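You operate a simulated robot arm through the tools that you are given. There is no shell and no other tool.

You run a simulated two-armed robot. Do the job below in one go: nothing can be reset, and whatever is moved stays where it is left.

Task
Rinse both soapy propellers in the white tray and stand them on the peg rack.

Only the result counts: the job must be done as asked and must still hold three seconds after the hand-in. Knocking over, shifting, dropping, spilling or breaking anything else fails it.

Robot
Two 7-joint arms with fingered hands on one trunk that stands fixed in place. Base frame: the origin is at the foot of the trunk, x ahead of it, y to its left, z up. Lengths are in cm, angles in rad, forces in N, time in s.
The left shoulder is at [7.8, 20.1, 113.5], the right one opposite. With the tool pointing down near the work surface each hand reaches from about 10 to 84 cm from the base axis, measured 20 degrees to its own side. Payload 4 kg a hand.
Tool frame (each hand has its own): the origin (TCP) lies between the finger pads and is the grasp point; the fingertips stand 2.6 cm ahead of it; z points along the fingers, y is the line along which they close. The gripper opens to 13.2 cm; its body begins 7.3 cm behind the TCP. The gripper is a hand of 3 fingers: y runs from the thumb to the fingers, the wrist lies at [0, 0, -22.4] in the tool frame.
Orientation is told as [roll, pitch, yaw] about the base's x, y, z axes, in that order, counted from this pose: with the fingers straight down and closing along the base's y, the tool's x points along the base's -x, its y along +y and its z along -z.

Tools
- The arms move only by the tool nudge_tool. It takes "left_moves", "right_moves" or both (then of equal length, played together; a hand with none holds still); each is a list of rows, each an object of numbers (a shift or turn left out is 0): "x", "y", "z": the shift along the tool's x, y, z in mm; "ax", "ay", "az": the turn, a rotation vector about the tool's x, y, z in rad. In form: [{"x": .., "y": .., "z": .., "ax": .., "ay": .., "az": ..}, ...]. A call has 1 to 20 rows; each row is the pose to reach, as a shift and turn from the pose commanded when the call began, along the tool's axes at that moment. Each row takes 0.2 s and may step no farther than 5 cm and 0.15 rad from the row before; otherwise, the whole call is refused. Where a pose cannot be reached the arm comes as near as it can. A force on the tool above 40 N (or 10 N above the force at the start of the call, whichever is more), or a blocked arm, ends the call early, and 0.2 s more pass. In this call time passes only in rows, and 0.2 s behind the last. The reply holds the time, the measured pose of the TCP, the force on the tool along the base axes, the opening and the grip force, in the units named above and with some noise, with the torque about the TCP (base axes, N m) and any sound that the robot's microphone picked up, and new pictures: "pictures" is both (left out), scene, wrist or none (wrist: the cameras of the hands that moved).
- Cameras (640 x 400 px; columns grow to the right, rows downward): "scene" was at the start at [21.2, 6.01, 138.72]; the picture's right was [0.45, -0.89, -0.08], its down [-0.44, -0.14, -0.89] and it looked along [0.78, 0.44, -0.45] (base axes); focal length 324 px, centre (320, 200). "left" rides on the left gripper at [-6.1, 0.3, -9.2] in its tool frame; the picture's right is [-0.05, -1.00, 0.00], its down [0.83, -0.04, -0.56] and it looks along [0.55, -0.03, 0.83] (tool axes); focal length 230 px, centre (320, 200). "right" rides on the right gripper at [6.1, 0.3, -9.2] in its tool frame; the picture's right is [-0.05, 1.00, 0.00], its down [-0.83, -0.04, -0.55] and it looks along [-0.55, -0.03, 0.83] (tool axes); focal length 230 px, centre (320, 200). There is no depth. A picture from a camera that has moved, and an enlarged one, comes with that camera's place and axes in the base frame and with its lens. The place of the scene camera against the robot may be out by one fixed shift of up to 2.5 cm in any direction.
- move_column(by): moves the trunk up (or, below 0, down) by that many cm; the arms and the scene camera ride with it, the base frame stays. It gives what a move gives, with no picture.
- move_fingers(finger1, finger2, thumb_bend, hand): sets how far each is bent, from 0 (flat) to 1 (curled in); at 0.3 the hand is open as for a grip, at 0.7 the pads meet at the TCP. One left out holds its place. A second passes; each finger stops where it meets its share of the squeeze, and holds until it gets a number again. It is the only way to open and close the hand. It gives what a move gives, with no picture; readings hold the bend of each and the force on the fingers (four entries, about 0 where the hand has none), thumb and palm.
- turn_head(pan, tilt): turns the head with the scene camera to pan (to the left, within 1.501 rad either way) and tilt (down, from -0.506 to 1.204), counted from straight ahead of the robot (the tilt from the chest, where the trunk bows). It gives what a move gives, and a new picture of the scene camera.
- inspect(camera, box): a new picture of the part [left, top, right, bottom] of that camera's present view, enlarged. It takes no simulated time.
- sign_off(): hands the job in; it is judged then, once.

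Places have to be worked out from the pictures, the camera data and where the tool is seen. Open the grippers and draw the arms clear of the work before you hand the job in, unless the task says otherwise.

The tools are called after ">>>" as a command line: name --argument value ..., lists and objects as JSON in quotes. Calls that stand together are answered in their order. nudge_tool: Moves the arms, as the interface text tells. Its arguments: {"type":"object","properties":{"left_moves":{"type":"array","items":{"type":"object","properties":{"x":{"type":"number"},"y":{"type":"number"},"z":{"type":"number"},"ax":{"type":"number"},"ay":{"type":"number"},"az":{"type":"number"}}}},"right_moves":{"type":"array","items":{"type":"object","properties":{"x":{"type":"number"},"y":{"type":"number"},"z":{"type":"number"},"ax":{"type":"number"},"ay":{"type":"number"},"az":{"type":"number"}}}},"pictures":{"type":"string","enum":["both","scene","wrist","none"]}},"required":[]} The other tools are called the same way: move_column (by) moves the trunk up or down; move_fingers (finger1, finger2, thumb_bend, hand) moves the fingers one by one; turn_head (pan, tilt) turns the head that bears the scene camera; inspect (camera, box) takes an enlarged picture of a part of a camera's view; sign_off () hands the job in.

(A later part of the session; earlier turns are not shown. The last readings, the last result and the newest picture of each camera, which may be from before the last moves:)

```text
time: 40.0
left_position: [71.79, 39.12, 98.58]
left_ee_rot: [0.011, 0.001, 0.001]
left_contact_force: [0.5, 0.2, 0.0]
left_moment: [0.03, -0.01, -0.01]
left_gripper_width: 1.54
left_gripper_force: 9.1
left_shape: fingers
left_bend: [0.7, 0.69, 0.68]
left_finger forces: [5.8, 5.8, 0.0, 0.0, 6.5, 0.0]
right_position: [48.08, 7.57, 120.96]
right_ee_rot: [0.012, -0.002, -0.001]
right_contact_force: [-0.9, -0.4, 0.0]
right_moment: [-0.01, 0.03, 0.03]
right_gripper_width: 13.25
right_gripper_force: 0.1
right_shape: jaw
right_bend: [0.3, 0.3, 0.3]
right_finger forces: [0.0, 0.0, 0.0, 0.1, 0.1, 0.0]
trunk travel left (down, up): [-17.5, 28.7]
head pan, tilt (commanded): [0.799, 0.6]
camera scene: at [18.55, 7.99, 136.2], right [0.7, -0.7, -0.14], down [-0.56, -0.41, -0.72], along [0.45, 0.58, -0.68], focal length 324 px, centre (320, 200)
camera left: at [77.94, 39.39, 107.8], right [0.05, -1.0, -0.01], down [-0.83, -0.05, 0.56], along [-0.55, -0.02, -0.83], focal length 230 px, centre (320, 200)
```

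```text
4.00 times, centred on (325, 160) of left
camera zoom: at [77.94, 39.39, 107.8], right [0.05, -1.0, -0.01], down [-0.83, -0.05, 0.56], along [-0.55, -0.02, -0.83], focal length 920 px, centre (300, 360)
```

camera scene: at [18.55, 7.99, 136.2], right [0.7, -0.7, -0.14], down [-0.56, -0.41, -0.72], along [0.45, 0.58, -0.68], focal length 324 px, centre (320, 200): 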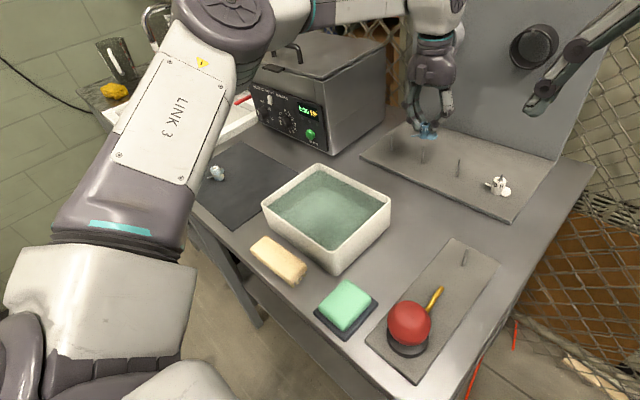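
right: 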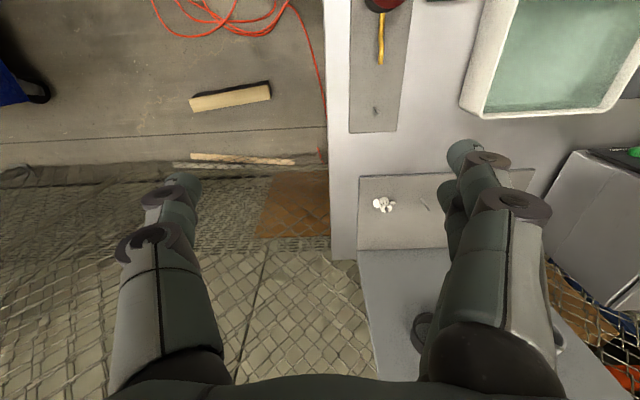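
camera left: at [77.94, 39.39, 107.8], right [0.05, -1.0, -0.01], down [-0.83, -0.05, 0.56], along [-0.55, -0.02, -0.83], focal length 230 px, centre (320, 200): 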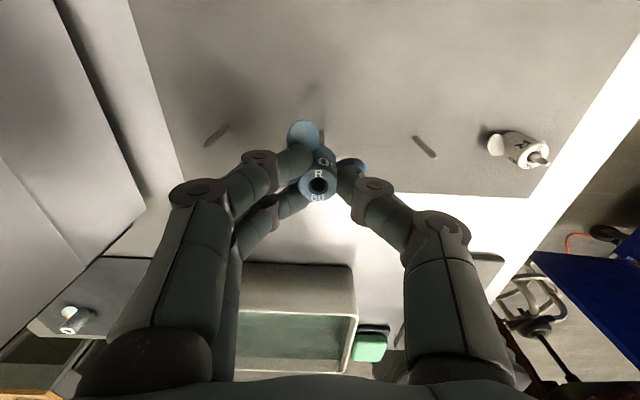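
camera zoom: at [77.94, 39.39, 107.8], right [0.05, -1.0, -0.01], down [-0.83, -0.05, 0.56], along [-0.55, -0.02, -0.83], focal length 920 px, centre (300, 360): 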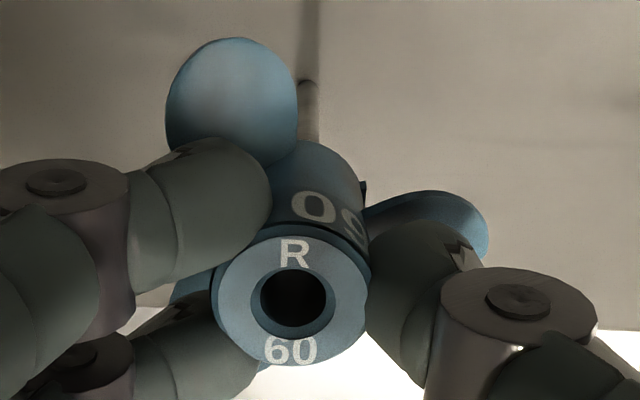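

Triangulating gives P2 at (71.47, 39.1), tip z 91.7, base z 87.1, while the hub axis is at about (71.74, 39.31). I'll shift 2.7 mm back and 2 mm right, lower 1.3 cm and check the view again.

>>> nudge_tool --left_moves '[{"x": 1.5, "y": -1, "z": 0}, {"x": 2.7, "y": -2, "z": 3}, {"x": 2.7, "y": -2, "z": 8}, {"x": 2.7, "y": -2, "z": 13}]'

>>> inspect --camera "left" --box '[290, 110, 360, 210]'

>>> inspect --camera "scene" --box '[395, 105, 465, 175]'

```text
time: 41.0
left_position: [71.31, 38.98, 97.15]
left_ee_rot: [0.01, 0.0, -0.003]
left_contact_force: [-0.2, 0.1, -0.6]
left_moment: [0.0, 0.01, -0.01]
left_gripper_width: 1.53
left_gripper_force: 9.2
left_shape: fingers
left_bend: [0.7, 0.69, 0.68]
left_finger forces: [5.7, 5.7, 0.0, 0.0, 6.4, 0.1]
right_position: [48.07, 7.63, 120.88]
right_ee_rot: [0.011, -0.002, -0.001]
right_contact_force: [1.0, -0.9, 0.4]
right_moment: [0.01, 0.01, 0.02]
right_gripper_width: 13.2
right_gripper_force: 0.1
right_shape: jaw
right_bend: [0.3, 0.3, 0.3]
right_finger forces: [0.0, 0.1, 0.0, 0.0, 0.0, 0.1]
trunk travel left (down, up): [-17.5, 28.7]
head pan, tilt (commanded): [0.799, 0.6]
camera scene: at [18.54, 7.99, 136.21], right [0.7, -0.7, -0.14], down [-0.56, -0.41, -0.72], along [0.45, 0.58, -0.68], focal length 324 px, centre (320, 200)
camera left: at [77.51, 39.25, 106.41], right [0.05, -1.0, -0.01], down [-0.83, -0.05, 0.56], along [-0.56, -0.02, -0.83], focal length 230 px, centre (320, 200)
```

scene: 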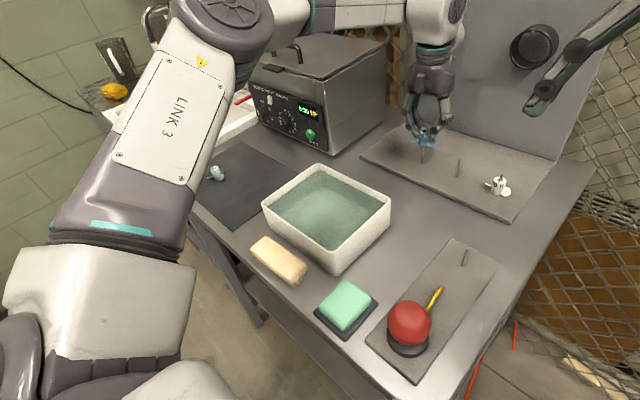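
left: 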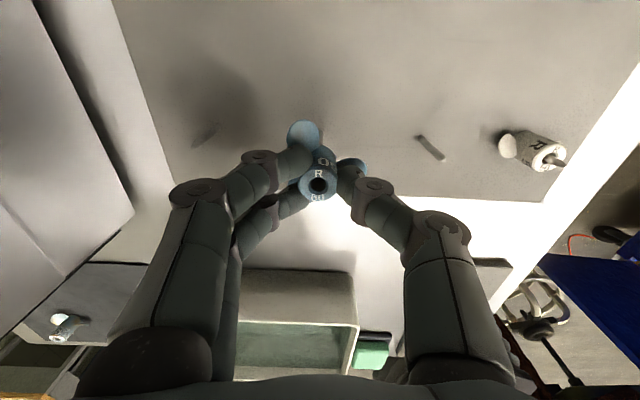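

```text
4.00 times, centred on (325, 160) of left
camera zoom: at [77.51, 39.25, 106.41], right [0.05, -1.0, -0.01], down [-0.83, -0.05, 0.56], along [-0.56, -0.02, -0.83], focal length 920 px, centre (300, 360)
```

zoom: 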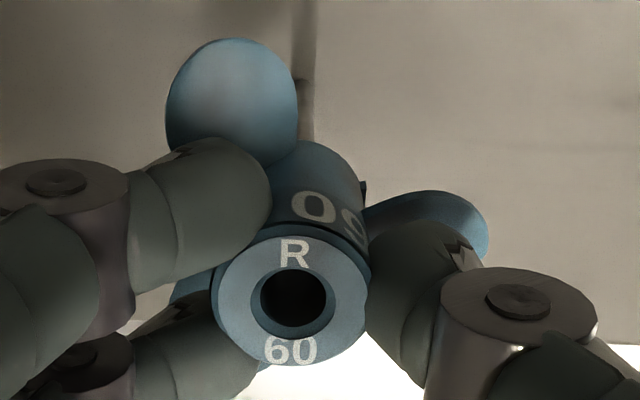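

```text
5.71 times, centred on (430, 140) of scene
camera zoom: at [18.54, 7.99, 136.21], right [0.7, -0.7, -0.14], down [-0.56, -0.41, -0.72], along [0.45, 0.58, -0.68], focal length 1852 px, centre (-309, 543)
```

zoom: 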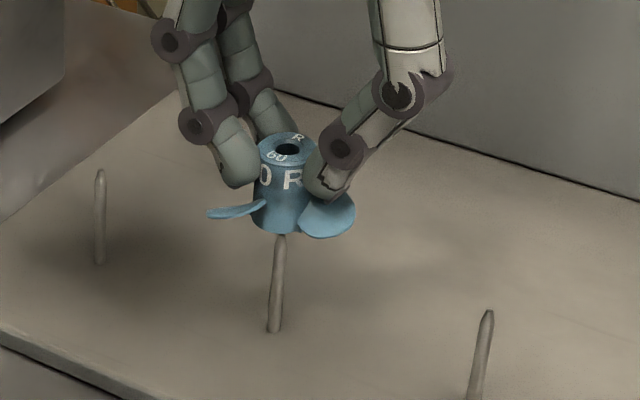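

The hub is now just above the peg; relative measurement shows the peg about 1.5 mm ahead and 1 mm to the right of the hub axis. I'll correct by 1.2 mm and 0.7 mm and lower 1 cm slowly, watching force.

>>> nudge_tool --left_moves '[{"x": -1.2, "y": -0.7, "z": 0}, {"x": -1.2, "y": -0.7, "z": 3}, {"x": -1.2, "y": -0.7, "z": 6}, {"x": -1.2, "y": -0.7, "z": 8}, {"x": -1.2, "y": -0.7, "z": 10}]'

>>> inspect --camera "left" --box '[290, 110, 360, 210]'

>>> inspect --camera "scene" --box '[395, 105, 465, 175]'

```text
time: 42.2
left_position: [71.61, 38.85, 96.04]
left_ee_rot: [0.011, 0.001, 0.0]
left_contact_force: [-0.8, -0.4, 0.6]
left_moment: [0.0, -0.02, 0.0]
left_gripper_width: 1.52
left_gripper_force: 8.9
left_shape: fingers
left_bend: [0.7, 0.69, 0.68]
left_finger forces: [5.7, 5.7, 0.0, 0.0, 6.5, 0.0]
right_position: [48.03, 7.43, 120.94]
right_ee_rot: [0.011, -0.002, -0.001]
right_contact_force: [-1.0, -0.7, -0.6]
right_moment: [-0.01, 0.02, 0.0]
right_gripper_width: 13.19
right_gripper_force: 0.1
right_shape: jaw
right_bend: [0.3, 0.3, 0.3]
right_finger forces: [0.0, 0.0, 0.0, 0.1, 0.1, 0.0]
trunk travel left (down, up): [-17.5, 28.7]
head pan, tilt (commanded): [0.799, 0.6]
camera scene: at [18.54, 7.99, 136.2], right [0.7, -0.7, -0.14], down [-0.56, -0.41, -0.72], along [0.45, 0.58, -0.68], focal length 324 px, centre (320, 200)
camera left: at [77.66, 39.09, 105.32], right [0.05, -1.0, -0.01], down [-0.83, -0.05, 0.56], along [-0.56, -0.02, -0.83], focal length 230 px, centre (320, 200)
```

scene: 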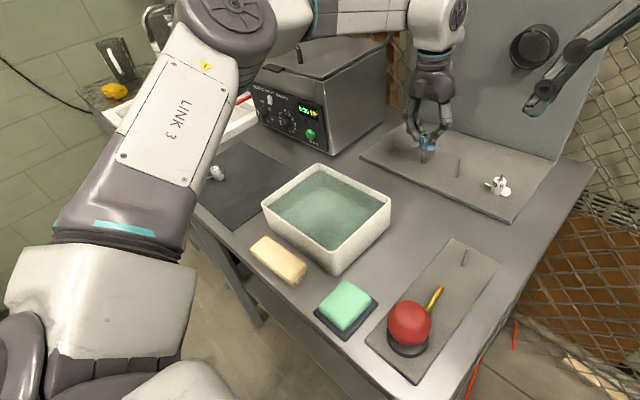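
left: 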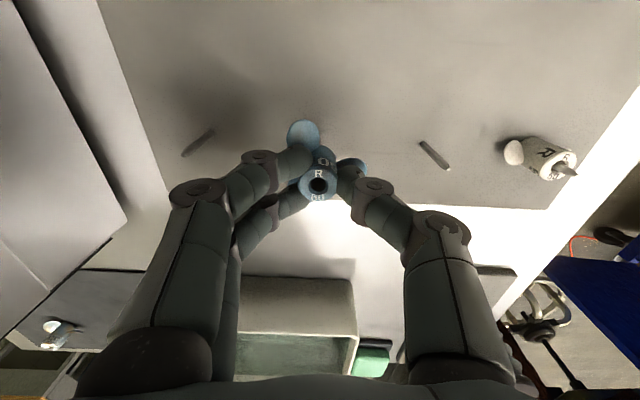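

```text
4.00 times, centred on (325, 160) of left
camera zoom: at [77.66, 39.09, 105.32], right [0.05, -1.0, -0.01], down [-0.83, -0.05, 0.56], along [-0.56, -0.02, -0.83], focal length 920 px, centre (300, 360)
```

zoom: 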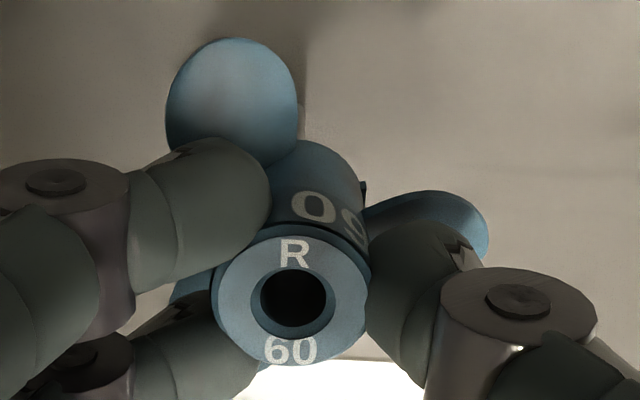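

```text
5.71 times, centred on (430, 140) of scene
camera zoom: at [18.54, 7.99, 136.2], right [0.7, -0.7, -0.14], down [-0.56, -0.41, -0.72], along [0.45, 0.58, -0.68], focal length 1852 px, centre (-309, 543)
```

zoom: 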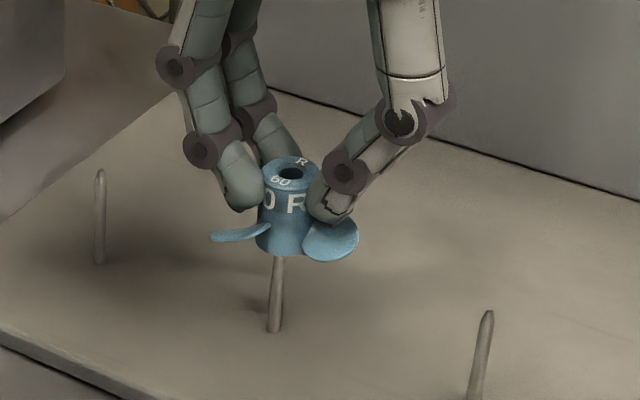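

The hub bottom is now about level with the peg tip; the scene hints the hub is a bit right of the peg line. I'll enlarge both views more for a finer measure before lowering.

>>> inspect --camera "scene" --box '[410, 115, 450, 170]'

>>> inspect --camera "left" --box '[300, 120, 350, 160]'

>>> inspect --camera "left" --box '[410, 120, 460, 180]'

>>> inspect --camera "left" --box '[170, 110, 230, 170]'

```text
7.27 times, centred on (430, 142) of scene
camera zoom: at [18.54, 7.99, 136.2], right [0.7, -0.7, -0.14], down [-0.56, -0.41, -0.72], along [0.45, 0.58, -0.68], focal length 2357 px, centre (-480, 618)
```

zoom: 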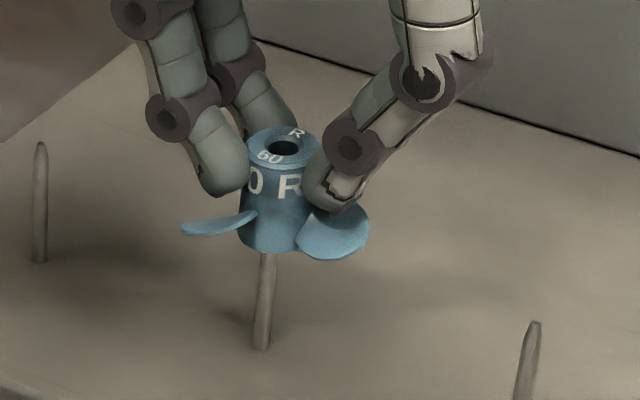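

```text
10.00 times, centred on (325, 140) of left
camera zoom: at [77.66, 39.09, 105.32], right [0.05, -1.0, -0.01], down [-0.83, -0.05, 0.56], along [-0.56, -0.02, -0.83], focal length 2301 px, centre (270, 800)
```

zoom: 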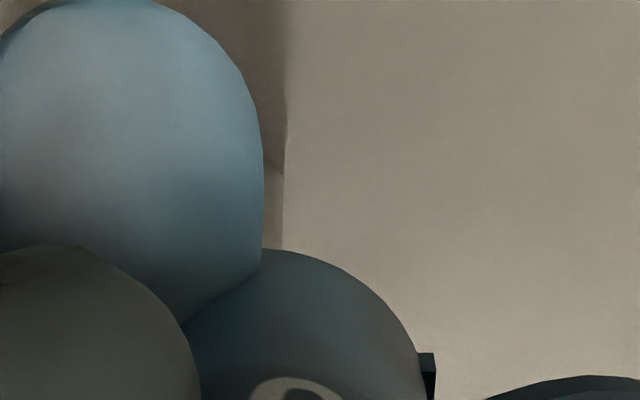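

```text
6.67 times, centred on (435, 150) of left
camera zoom: at [77.66, 39.09, 105.32], right [0.05, -1.0, -0.01], down [-0.83, -0.05, 0.56], along [-0.56, -0.02, -0.83], focal length 1534 px, centre (-447, 533)
```

zoom: 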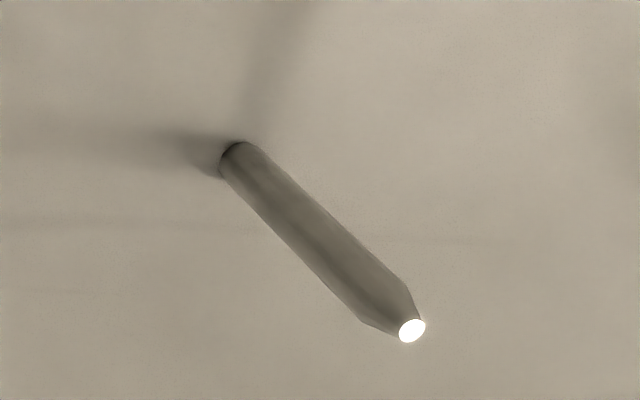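

```text
6.67 times, centred on (200, 140) of left
camera zoom: at [77.66, 39.09, 105.32], right [0.05, -1.0, -0.01], down [-0.83, -0.05, 0.56], along [-0.56, -0.02, -0.83], focal length 1534 px, centre (1120, 600)
```

zoom: 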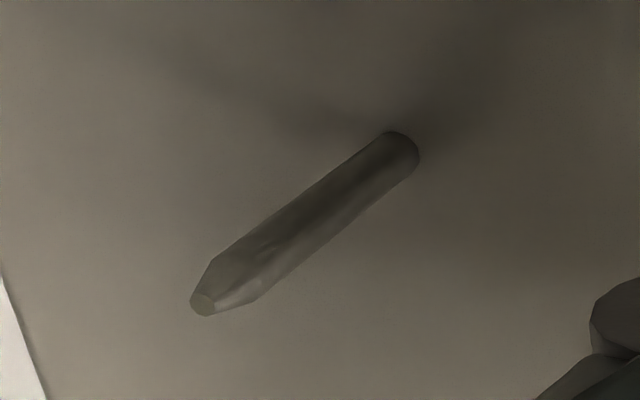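

Combined measures say the hub should move about 0.8 mm back and 1.3 mm left; the peg's tapered tip should guide the rest. I'll apply that and lower another 1 cm slowly.

>>> nudge_tool --left_moves '[{"x": 0.8, "y": 1.3, "z": 0}, {"x": 0.8, "y": 1.3, "z": 2}, {"x": 0.8, "y": 1.3, "z": 4}, {"x": 0.8, "y": 1.3, "z": 6}, {"x": 0.8, "y": 1.3, "z": 8}, {"x": 0.8, "y": 1.3, "z": 10}]'

>>> inspect --camera "left" --box '[290, 110, 360, 210]'

>>> inspect --camera "scene" --box '[410, 115, 450, 170]'

```text
time: 43.6
left_position: [71.32, 38.94, 95.08]
left_ee_rot: [0.011, 0.0, 0.001]
left_contact_force: [-0.6, 0.7, -0.3]
left_moment: [-0.01, 0.01, -0.01]
left_gripper_width: 1.55
left_gripper_force: 8.6
left_shape: fingers
left_bend: [0.7, 0.69, 0.68]
left_finger forces: [5.7, 5.6, 0.0, 0.0, 6.5, 0.0]
right_position: [48.18, 7.58, 120.94]
right_ee_rot: [0.011, -0.004, -0.003]
right_contact_force: [-0.1, -1.2, 0.4]
right_moment: [-0.01, 0.01, 0.02]
right_gripper_width: 13.19
right_gripper_force: 0.0
right_shape: jaw
right_bend: [0.3, 0.3, 0.3]
right_finger forces: [0.0, 0.0, 0.0, 0.1, 0.0, 0.0]
trunk travel left (down, up): [-17.5, 28.7]
head pan, tilt (commanded): [0.799, 0.6]
camera scene: at [18.53, 7.99, 136.21], right [0.7, -0.7, -0.14], down [-0.56, -0.41, -0.72], along [0.45, 0.58, -0.68], focal length 324 px, centre (320, 200)
camera left: at [77.51, 39.2, 104.35], right [0.05, -1.0, -0.01], down [-0.83, -0.05, 0.56], along [-0.56, -0.02, -0.83], focal length 230 px, centre (320, 200)
```

scene: 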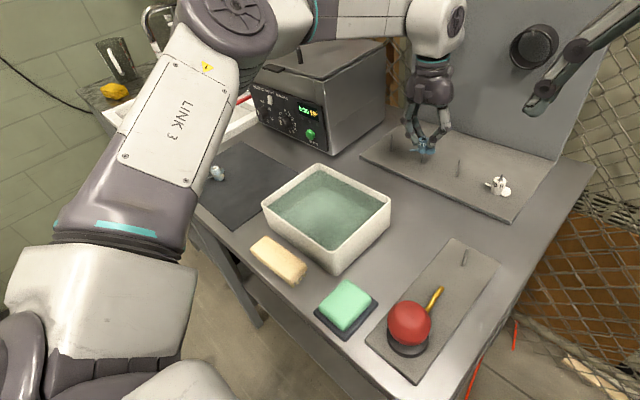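
left: 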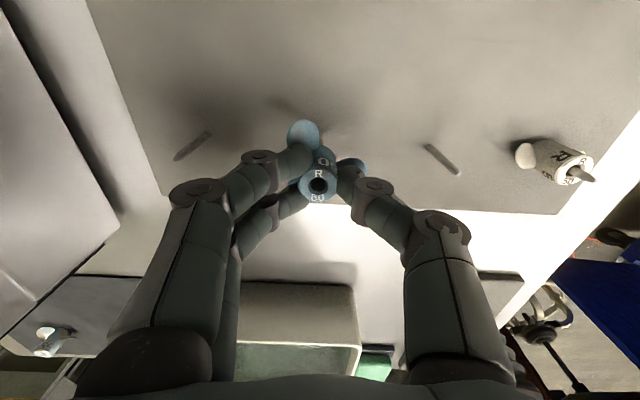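

```text
4.00 times, centred on (325, 160) of left
camera zoom: at [77.51, 39.2, 104.35], right [0.05, -1.0, -0.01], down [-0.83, -0.05, 0.56], along [-0.56, -0.02, -0.83], focal length 920 px, centre (300, 360)
```

zoom: 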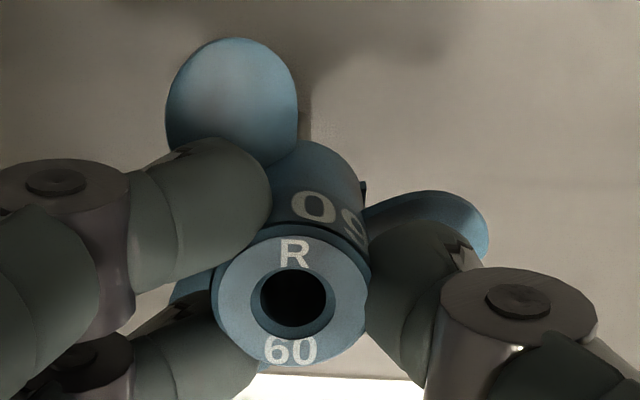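

```text
7.27 times, centred on (430, 142) of scene
camera zoom: at [18.53, 7.99, 136.21], right [0.7, -0.7, -0.14], down [-0.56, -0.41, -0.72], along [0.45, 0.58, -0.68], focal length 2357 px, centre (-480, 618)
```

zoom: 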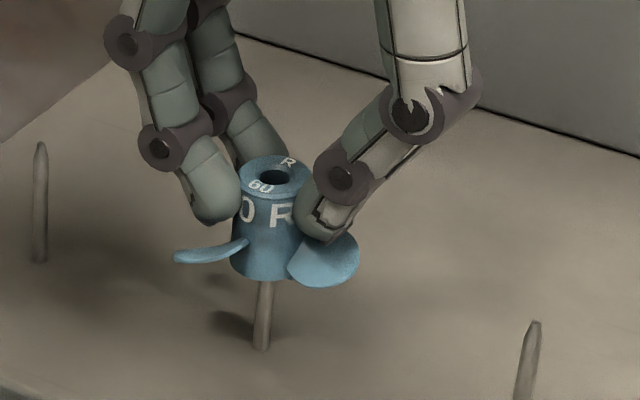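

No contact force and the hub bottom is now 1.5 cm below the peg's tip level, so the peg is in the bore. I'll keep lowering, in small steps.

>>> nudge_tool --left_moves '[{"x": -0.3, "z": 3}, {"x": -0.3, "z": 6}, {"x": -0.3, "z": 9}, {"x": -0.3, "z": 12}, {"x": -0.3, "z": 15}, {"x": -0.3, "z": 18}, {"x": -0.3, "z": 21}, {"x": -0.3, "z": 24}]'

>>> inspect --camera "left" --box '[290, 110, 360, 210]'

>>> inspect --camera "scene" --box '[410, 115, 450, 170]'

```text
time: 45.4
left_position: [71.44, 38.94, 92.82]
left_ee_rot: [0.013, 0.002, -0.002]
left_contact_force: [-0.3, -0.1, -0.5]
left_moment: [-0.04, 0.04, -0.02]
left_gripper_width: 1.53
left_gripper_force: 9.3
left_shape: fingers
left_bend: [0.7, 0.69, 0.68]
left_finger forces: [5.7, 5.7, 0.0, 0.0, 6.5, 0.1]
right_position: [48.13, 7.5, 120.94]
right_ee_rot: [0.011, -0.001, -0.002]
right_contact_force: [0.5, 0.1, 0.5]
right_moment: [0.0, 0.02, -0.03]
right_gripper_width: 13.18
right_gripper_force: 0.1
right_shape: jaw
right_bend: [0.3, 0.3, 0.3]
right_finger forces: [0.0, 0.0, 0.0, 0.0, 0.1, 0.0]
trunk travel left (down, up): [-17.5, 28.7]
head pan, tilt (commanded): [0.799, 0.6]
camera scene: at [18.53, 8.0, 136.21], right [0.7, -0.7, -0.14], down [-0.56, -0.41, -0.72], along [0.45, 0.58, -0.68], focal length 324 px, centre (320, 200)
camera left: at [77.59, 39.31, 102.04], right [0.05, -1.0, -0.01], down [-0.83, -0.05, 0.56], along [-0.56, -0.02, -0.83], focal length 230 px, centre (320, 200)
```

scene: 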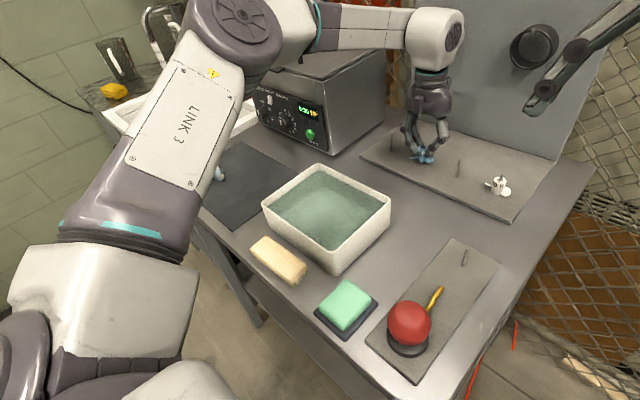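
left: 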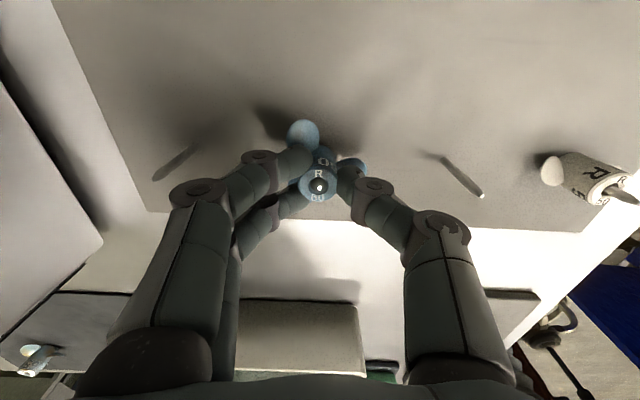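

```text
4.00 times, centred on (325, 160) of left
camera zoom: at [77.59, 39.31, 102.04], right [0.05, -1.0, -0.01], down [-0.83, -0.05, 0.56], along [-0.56, -0.02, -0.83], focal length 920 px, centre (300, 360)
```

zoom: 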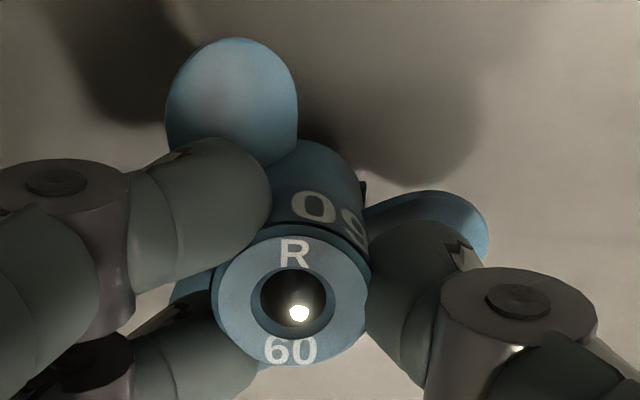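

```text
7.27 times, centred on (430, 142) of scene
camera zoom: at [18.53, 8.0, 136.21], right [0.7, -0.7, -0.14], down [-0.56, -0.41, -0.72], along [0.45, 0.58, -0.68], focal length 2357 px, centre (-480, 618)
```

zoom: 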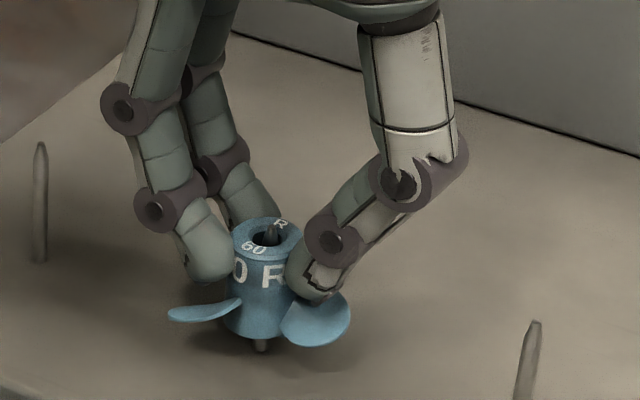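

The peg tip now shows inside the bore from above, so it is threaded. I'll lower the last 8 mm gently.

>>> nudge_tool --left_moves '[{"z": 2}, {"z": 4}, {"z": 6}, {"z": 7}]'

>>> inspect --camera "left" --box '[290, 110, 360, 210]'

>>> inspect --camera "scene" --box '[410, 115, 450, 170]'

```text
time: 46.4
left_position: [71.46, 39.09, 92.06]
left_ee_rot: [0.012, 0.001, -0.001]
left_contact_force: [0.1, 0.6, 0.2]
left_moment: [-0.03, 0.02, 0.02]
left_gripper_width: 1.53
left_gripper_force: 9.0
left_shape: fingers
left_bend: [0.7, 0.69, 0.68]
left_finger forces: [5.8, 5.7, 0.0, 0.0, 6.5, 0.0]
right_position: [48.07, 7.51, 121.03]
right_ee_rot: [0.011, -0.001, -0.002]
right_contact_force: [-0.1, 0.6, 0.4]
right_moment: [0.0, -0.01, 0.01]
right_gripper_width: 13.21
right_gripper_force: 0.0
right_shape: jaw
right_bend: [0.3, 0.3, 0.3]
right_finger forces: [0.0, 0.0, 0.0, 0.0, 0.0, 0.0]
trunk travel left (down, up): [-17.5, 28.7]
head pan, tilt (commanded): [0.799, 0.6]
camera scene: at [18.53, 8.0, 136.21], right [0.7, -0.7, -0.14], down [-0.56, -0.41, -0.72], along [0.45, 0.58, -0.68], focal length 324 px, centre (320, 200)
camera left: at [77.57, 39.34, 101.32], right [0.05, -1.0, -0.01], down [-0.83, -0.05, 0.55], along [-0.55, -0.02, -0.83], focal length 230 px, centre (320, 200)
```

scene: 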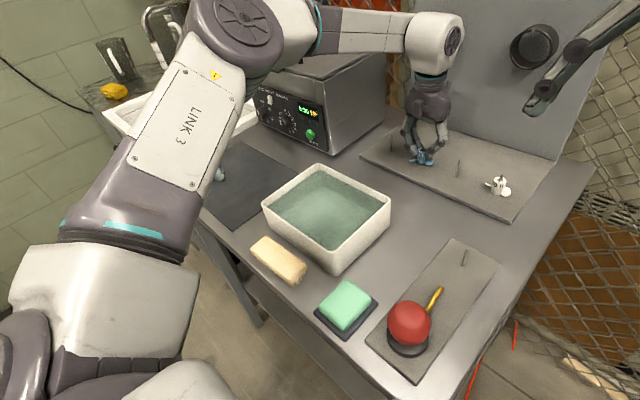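
left: 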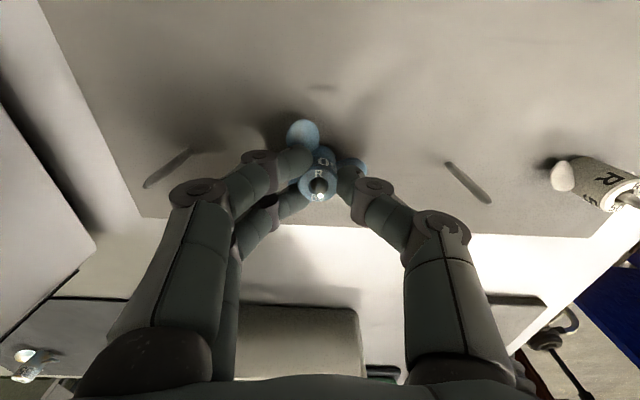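

```text
4.00 times, centred on (325, 160) of left
camera zoom: at [77.57, 39.34, 101.32], right [0.05, -1.0, -0.01], down [-0.83, -0.05, 0.55], along [-0.55, -0.02, -0.83], focal length 920 px, centre (300, 360)
```

zoom: 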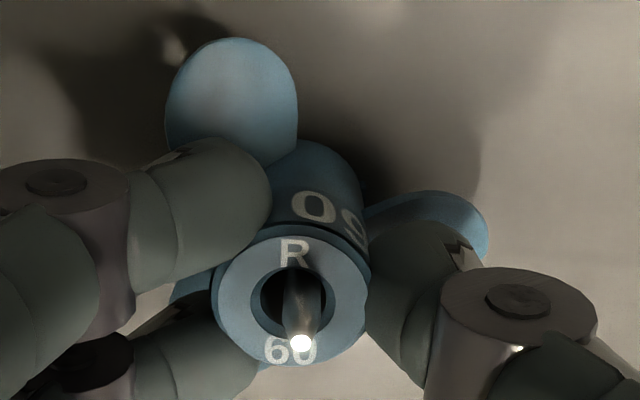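

```text
7.27 times, centred on (430, 142) of scene
camera zoom: at [18.53, 8.0, 136.21], right [0.7, -0.7, -0.14], down [-0.56, -0.41, -0.72], along [0.45, 0.58, -0.68], focal length 2357 px, centre (-480, 618)
```

zoom: 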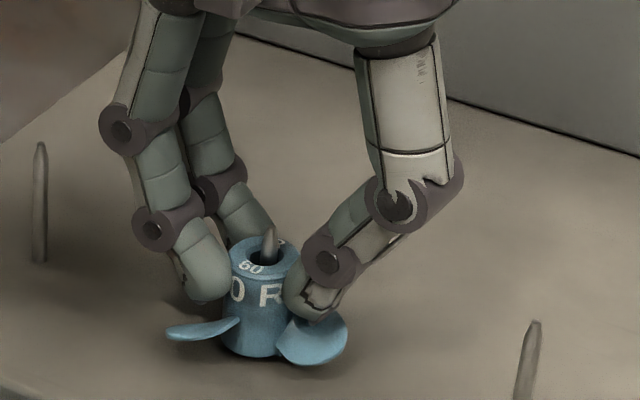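

The peg protrudes from the bore and the hub is nearly on the plate. I'll lower a few more millimetres, looking for contact.

>>> nudge_tool --left_moves '[{"z": 1}, {"z": 2}]' --pictures "none"

>>> inspect --camera "scene" --box '[410, 125, 440, 170]'

```text
time: 47.0
left_position: [71.43, 38.98, 91.9]
left_ee_rot: [0.01, -0.002, -0.002]
left_contact_force: [0.7, 0.7, -0.9]
left_moment: [0.01, 0.0, 0.02]
left_gripper_width: 1.54
left_gripper_force: 9.0
left_shape: fingers
left_bend: [0.7, 0.69, 0.68]
left_finger forces: [5.8, 5.7, 0.0, 0.1, 6.4, 0.0]
right_position: [47.96, 7.53, 120.94]
right_ee_rot: [0.01, -0.003, -0.003]
right_contact_force: [-0.2, -1.0, -0.4]
right_moment: [0.02, -0.04, 0.0]
right_gripper_width: 13.22
right_gripper_force: 0.0
right_shape: jaw
right_bend: [0.3, 0.3, 0.3]
right_finger forces: [0.0, 0.0, 0.0, 0.1, 0.1, 0.1]
trunk travel left (down, up): [-17.5, 28.7]
head pan, tilt (commanded): [0.799, 0.6]
```

```text
8.89 times, centred on (425, 148) of scene
camera zoom: at [18.54, 7.99, 136.21], right [0.7, -0.7, -0.14], down [-0.56, -0.41, -0.72], along [0.45, 0.58, -0.68], focal length 2880 px, centre (-613, 667)
```

zoom: 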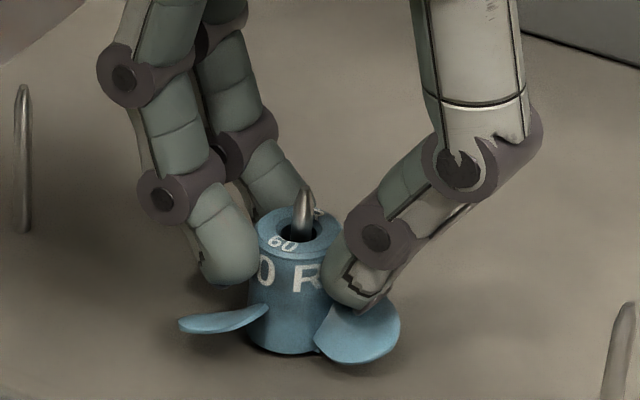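

Still no contact reading; I'll go down 2 mm more.

>>> nudge_tool --left_moves '[{"z": 1}, {"z": 2}]' --pictures "none"

>>> inspect --camera "scene" --box '[410, 125, 440, 170]'

```text
time: 47.6
left_position: [71.27, 38.93, 91.74]
left_ee_rot: [0.013, 0.0, 0.0]
left_contact_force: [-0.2, 0.9, 1.3]
left_moment: [0.0, 0.0, -0.03]
left_gripper_width: 1.52
left_gripper_force: 9.0
left_shape: fingers
left_bend: [0.7, 0.69, 0.68]
left_finger forces: [6.1, 5.9, 0.0, 0.1, 6.8, 0.0]
right_position: [48.06, 7.51, 120.97]
right_ee_rot: [0.01, -0.001, -0.002]
right_contact_force: [-0.4, 0.1, 0.0]
right_moment: [0.01, 0.02, 0.0]
right_gripper_width: 13.22
right_gripper_force: 0.1
right_shape: jaw
right_bend: [0.3, 0.3, 0.3]
right_finger forces: [0.0, 0.0, 0.0, 0.0, 0.0, 0.0]
trunk travel left (down, up): [-17.5, 28.7]
head pan, tilt (commanded): [0.799, 0.6]
```

```text
8.89 times, centred on (425, 148) of scene
camera zoom: at [18.49, 7.98, 136.22], right [0.7, -0.7, -0.14], down [-0.56, -0.41, -0.72], along [0.45, 0.58, -0.68], focal length 2880 px, centre (-613, 667)
```

zoom: 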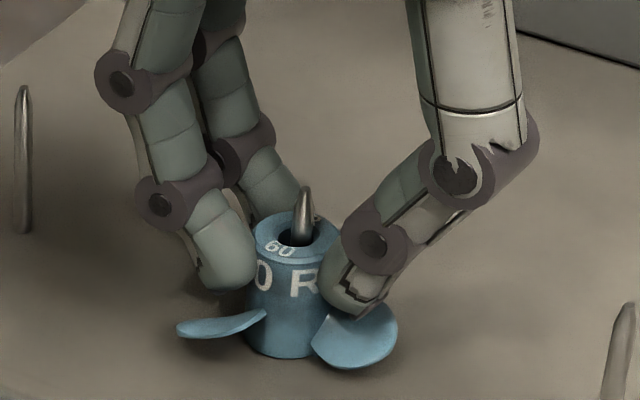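

A light upward force (1.3 N) with the finger forces changing suggests the hub is resting on the plate. I'll release in two stages.

>>> move_fingers --hand "left" --finger1 0.66 --finger2 0.66 --thumb_bend 0.66

>>> move_fingers --hand "left" --finger1 0.57 --finger2 0.57 --thumb_bend 0.57

>>> inspect --camera "scene" --box '[400, 115, 450, 175]'

>>> inspect --camera "left" --box '[270, 110, 370, 220]'

```text
time: 48.6
left_position: [71.45, 39.04, 91.75]
left_ee_rot: [0.013, 0.0, -0.002]
left_contact_force: [0.2, 0.1, 4.0]
left_moment: [0.08, 0.01, -0.02]
left_gripper_width: 1.72
left_gripper_force: 4.5
left_shape: fingers
left_bend: [0.67, 0.66, 0.66]
left_finger forces: [3.8, 3.2, 0.0, 0.0, 1.4, 0.0]
right_position: [47.88, 7.41, 120.95]
right_ee_rot: [0.01, -0.001, -0.002]
right_contact_force: [0.3, -0.2, 0.0]
right_moment: [0.03, 0.03, -0.05]
right_gripper_width: 13.17
right_gripper_force: 0.0
right_shape: jaw
right_bend: [0.3, 0.3, 0.3]
right_finger forces: [0.0, 0.0, 0.1, 0.0, 0.1, 0.1]
trunk travel left (down, up): [-17.5, 28.7]
head pan, tilt (commanded): [0.799, 0.6]
```

```text
time: 49.6
left_position: [71.43, 38.98, 91.66]
left_ee_rot: [0.011, 0.0, 0.0]
left_contact_force: [-0.5, 0.2, -0.9]
left_moment: [-0.02, 0.01, 0.01]
left_gripper_width: 4.72
left_gripper_force: 0.1
left_shape: fingers
left_bend: [0.56, 0.56, 0.56]
left_finger forces: [0.0, 0.0, 0.0, 0.1, 0.0, 0.1]
right_position: [48.11, 7.53, 120.83]
right_ee_rot: [0.01, -0.003, -0.002]
right_contact_force: [-0.7, 0.3, -0.4]
right_moment: [-0.02, -0.02, 0.0]
right_gripper_width: 13.18
right_gripper_force: 0.1
right_shape: jaw
right_bend: [0.3, 0.3, 0.3]
right_finger forces: [0.0, 0.0, 0.0, 0.1, 0.0, 0.0]
trunk travel left (down, up): [-17.5, 28.7]
head pan, tilt (commanded): [0.799, 0.6]
```

```text
6.67 times, centred on (425, 145) of scene
camera zoom: at [18.54, 8.0, 136.2], right [0.7, -0.7, -0.14], down [-0.56, -0.41, -0.72], along [0.45, 0.58, -0.68], focal length 2160 px, centre (-380, 567)
```

zoom: 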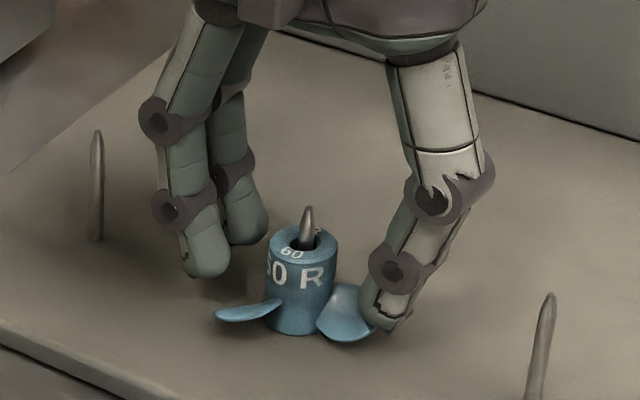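

```text
3.64 times, centred on (320, 165) of left
camera zoom: at [77.57, 39.32, 100.91], right [0.05, -1.0, -0.01], down [-0.83, -0.05, 0.56], along [-0.56, -0.02, -0.83], focal length 837 px, centre (320, 327)
```

zoom: 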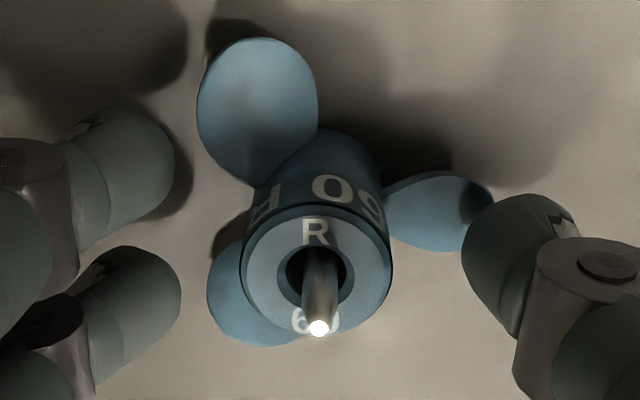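

Propeller R 60 stands on P2 with the fingers clear. I'll raise the hand straight up and check it from above.

>>> nudge_tool --left_moves '[{"z": -5}, {"z": -15}, {"z": -30}, {"z": -50}, {"z": -70}, {"z": -90}, {"z": -110}, {"z": -125}]'

>>> inspect --camera "scene" --box '[380, 115, 530, 215]'

>>> inspect --camera "left" --box '[260, 60, 380, 160]'

```text
time: 51.4
left_position: [71.42, 38.97, 104.4]
left_ee_rot: [0.013, 0.001, -0.002]
left_contact_force: [0.5, 0.5, -0.2]
left_moment: [-0.02, 0.0, 0.01]
left_gripper_width: 4.72
left_gripper_force: 0.0
left_shape: fingers
left_bend: [0.56, 0.56, 0.56]
left_finger forces: [0.1, 0.1, 0.0, 0.0, 0.0, 0.0]
right_position: [48.07, 7.64, 120.96]
right_ee_rot: [0.01, -0.003, -0.001]
right_contact_force: [-0.2, -0.3, -0.9]
right_moment: [-0.01, -0.01, 0.0]
right_gripper_width: 13.19
right_gripper_force: 0.1
right_shape: jaw
right_bend: [0.3, 0.3, 0.3]
right_finger forces: [0.0, 0.0, 0.0, 0.1, 0.1, 0.0]
trunk travel left (down, up): [-17.5, 28.7]
head pan, tilt (commanded): [0.799, 0.6]
camera scene: at [18.53, 7.98, 136.21], right [0.7, -0.7, -0.14], down [-0.56, -0.41, -0.72], along [0.45, 0.58, -0.68], focal length 324 px, centre (320, 200)
camera left: at [77.68, 39.14, 113.51], right [0.05, -1.0, -0.01], down [-0.83, -0.05, 0.56], along [-0.56, -0.02, -0.83], focal length 230 px, centre (320, 200)
```

scene: 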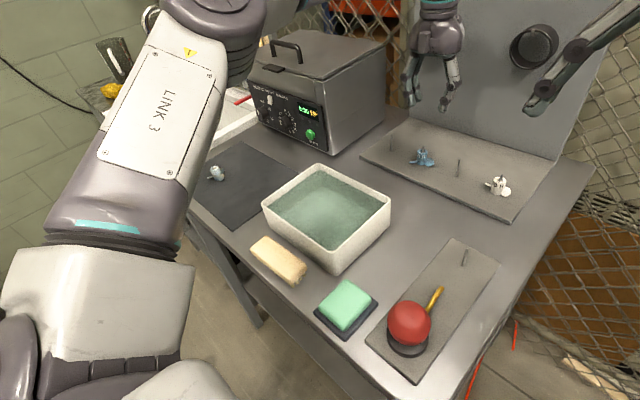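
left: 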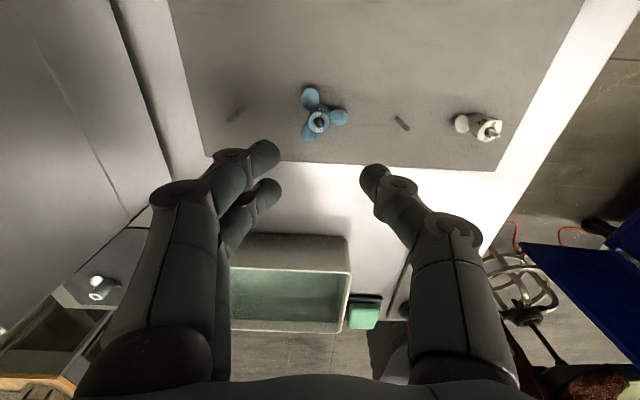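

```text
4.00 times, centred on (455, 165) of scene
camera zoom: at [18.53, 7.98, 136.21], right [0.7, -0.7, -0.14], down [-0.56, -0.41, -0.72], along [0.45, 0.58, -0.68], focal length 1296 px, centre (-220, 340)
```

zoom: 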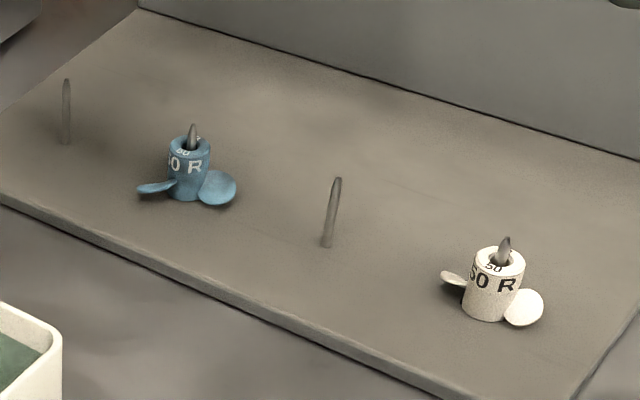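

```text
4.00 times, centred on (320, 110) of left
camera zoom: at [77.68, 39.14, 113.51], right [0.05, -1.0, -0.01], down [-0.83, -0.05, 0.56], along [-0.56, -0.02, -0.83], focal length 920 px, centre (320, 560)
```

zoom: 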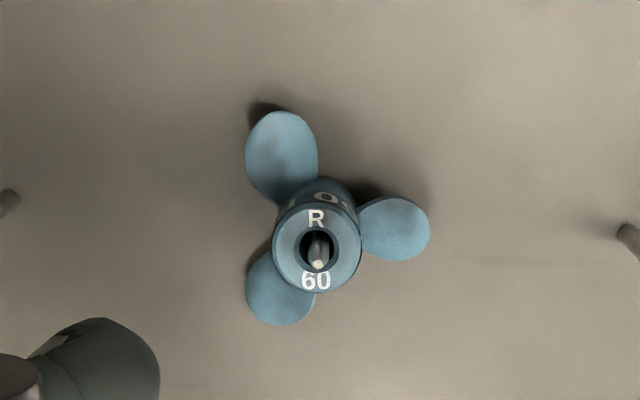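

R 60 stands cleanly on P2. Now I'll bring the left hand back at safe height toward propeller A near (38.8, 77).

>>> nudge_tool --left_moves '[{"x": 15, "y": 3, "z": -5}, {"x": 40, "y": 8, "z": -10}, {"x": 68, "y": 14, "z": -10}, {"x": 96, "y": 20, "z": -10}, {"x": 124, "y": 26, "z": -10}, {"x": 152, "y": 32, "z": -10}, {"x": 180, "y": 38, "z": -10}, {"x": 208, "y": 48, "z": -10}, {"x": 234, "y": 65, "z": -10}, {"x": 254, "y": 90, "z": -10}, {"x": 270, "y": 118, "z": -10}, {"x": 282, "y": 148, "z": -10}, {"x": 292, "y": 178, "z": -10}, {"x": 300, "y": 208, "z": -10}, {"x": 308, "y": 238, "z": -10}, {"x": 315, "y": 268, "z": -10}, {"x": 320, "y": 298, "z": -5}, {"x": 325, "y": 325, "z": 5}, {"x": 326, "y": 345, "z": 20}, {"x": 326, "y": 360, "z": 35}]'

>>> inspect --camera "left" --box '[230, 50, 390, 170]'

```text
time: 55.6
left_position: [39.0, 75.12, 101.07]
left_ee_rot: [0.01, 0.001, -0.004]
left_contact_force: [0.3, 0.7, -0.2]
left_moment: [0.01, 0.01, -0.01]
left_gripper_width: 4.73
left_gripper_force: 0.0
left_shape: fingers
left_bend: [0.56, 0.56, 0.56]
left_finger forces: [0.1, 0.0, 0.0, 0.0, 0.0, 0.1]
right_position: [48.0, 7.48, 120.93]
right_ee_rot: [0.01, -0.001, -0.003]
right_contact_force: [-0.8, -0.6, 0.9]
right_moment: [-0.01, -0.02, -0.02]
right_gripper_width: 13.21
right_gripper_force: 0.1
right_shape: jaw
right_bend: [0.3, 0.3, 0.3]
right_finger forces: [0.0, 0.1, 0.0, 0.0, 0.1, 0.0]
trunk travel left (down, up): [-17.5, 28.7]
head pan, tilt (commanded): [0.799, 0.6]
camera scene: at [18.55, 8.06, 136.2], right [0.7, -0.7, -0.14], down [-0.56, -0.42, -0.72], along [0.45, 0.58, -0.68], focal length 324 px, centre (320, 200)
camera left: at [45.14, 75.3, 110.37], right [0.05, -1.0, -0.01], down [-0.83, -0.05, 0.56], along [-0.56, -0.02, -0.83], focal length 230 px, centre (320, 200)
```

scene: 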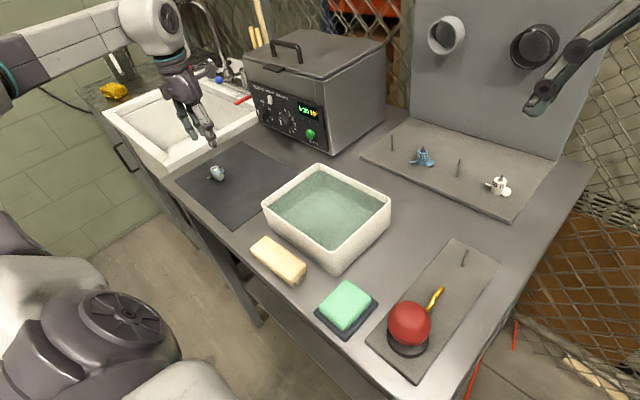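
left: 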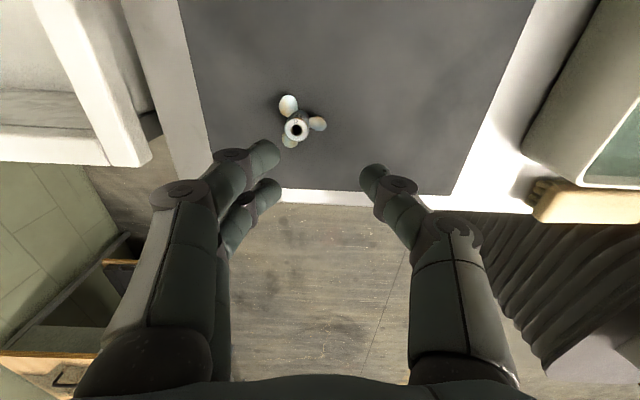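

```text
3.33 times, centred on (310, 110) of left
camera zoom: at [45.14, 75.3, 110.37], right [0.05, -1.0, -0.01], down [-0.83, -0.05, 0.56], along [-0.56, -0.02, -0.83], focal length 767 px, centre (353, 500)
```

zoom: 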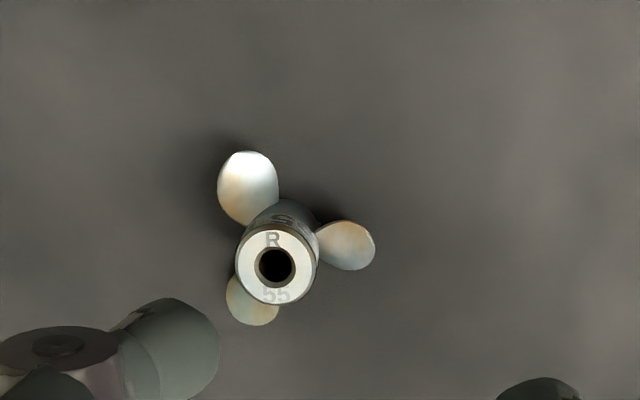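

Propeller A (R 55) computes to about (38.8, 77.25). I'll move over it, open a bit wider and lower to z 95.5 for a second fix.

>>> nudge_tool --left_moves '[{"x": 1, "y": 10, "z": 5}, {"x": 1.5, "y": 21, "z": 15}, {"x": 1.5, "y": 21, "z": 30}, {"x": 1.5, "y": 21, "z": 45}, {"x": 1.5, "y": 21, "z": 55}]' --pictures "none"

>>> move_fingers --hand "left" --finger1 0.53 --finger2 0.53 --thumb_bend 0.53

>>> inspect --camera "left" --box '[220, 80, 420, 230]'

>>> inspect --camera "scene" --box '[160, 110, 270, 210]'

```text
time: 56.8
left_position: [38.87, 77.03, 95.61]
left_ee_rot: [0.011, 0.0, -0.001]
left_contact_force: [0.0, 0.5, 0.6]
left_moment: [0.01, -0.03, -0.01]
left_gripper_width: 4.73
left_gripper_force: 0.1
left_shape: fingers
left_bend: [0.56, 0.56, 0.56]
left_finger forces: [0.1, 0.0, 0.0, 0.0, 0.0, 0.0]
right_position: [48.06, 7.55, 120.99]
right_ee_rot: [0.01, -0.002, -0.002]
right_contact_force: [-0.8, -0.4, 0.6]
right_moment: [0.0, -0.02, -0.02]
right_gripper_width: 13.18
right_gripper_force: 0.1
right_shape: jaw
right_bend: [0.3, 0.3, 0.3]
right_finger forces: [0.0, 0.0, 0.0, 0.0, 0.1, 0.0]
trunk travel left (down, up): [-17.5, 28.7]
head pan, tilt (commanded): [0.799, 0.6]
```

```text
time: 57.8
left_position: [38.91, 77.11, 95.64]
left_ee_rot: [0.01, 0.001, -0.001]
left_contact_force: [0.7, -0.4, -1.1]
left_moment: [-0.01, -0.01, -0.03]
left_gripper_width: 5.69
left_gripper_force: 0.0
left_shape: fingers
left_bend: [0.53, 0.53, 0.53]
left_finger forces: [0.0, 0.0, 0.0, 0.1, 0.1, 0.0]
right_position: [47.99, 7.54, 120.9]
right_ee_rot: [0.011, -0.002, -0.002]
right_contact_force: [0.0, 0.8, -0.3]
right_moment: [0.01, 0.02, 0.0]
right_gripper_width: 13.21
right_gripper_force: 0.0
right_shape: jaw
right_bend: [0.3, 0.3, 0.3]
right_finger forces: [0.0, 0.0, 0.0, 0.1, 0.0, 0.1]
trunk travel left (down, up): [-17.5, 28.7]
head pan, tilt (commanded): [0.799, 0.6]
```

```text
2.67 times, centred on (320, 155) of left
camera zoom: at [45.05, 77.4, 104.84], right [0.05, -1.0, -0.01], down [-0.83, -0.05, 0.56], along [-0.56, -0.02, -0.83], focal length 614 px, centre (320, 320)
```

zoom: 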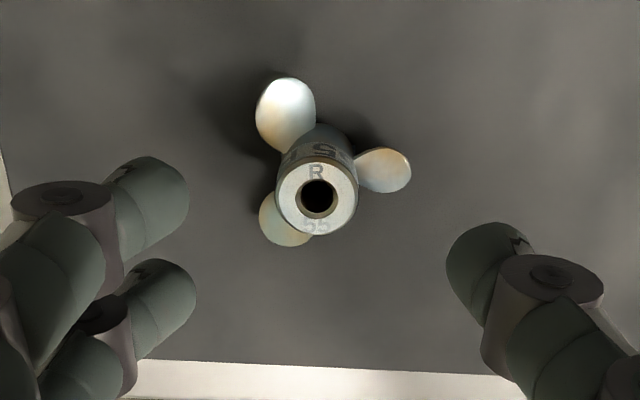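

```text
4.00 times, centred on (215, 160) of scene
camera zoom: at [18.52, 8.0, 136.21], right [0.7, -0.7, -0.14], down [-0.56, -0.41, -0.72], along [0.45, 0.58, -0.68], focal length 1296 px, centre (740, 360)
```

zoom: 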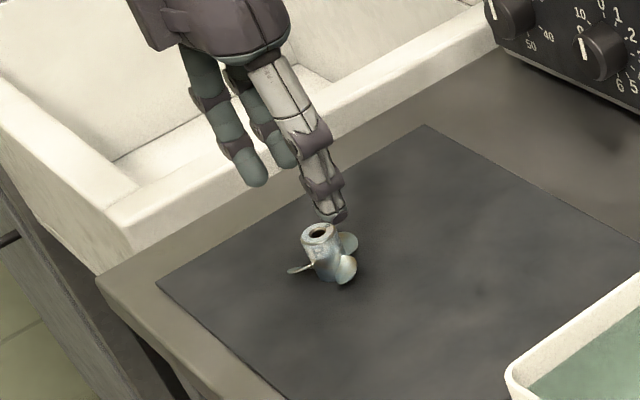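

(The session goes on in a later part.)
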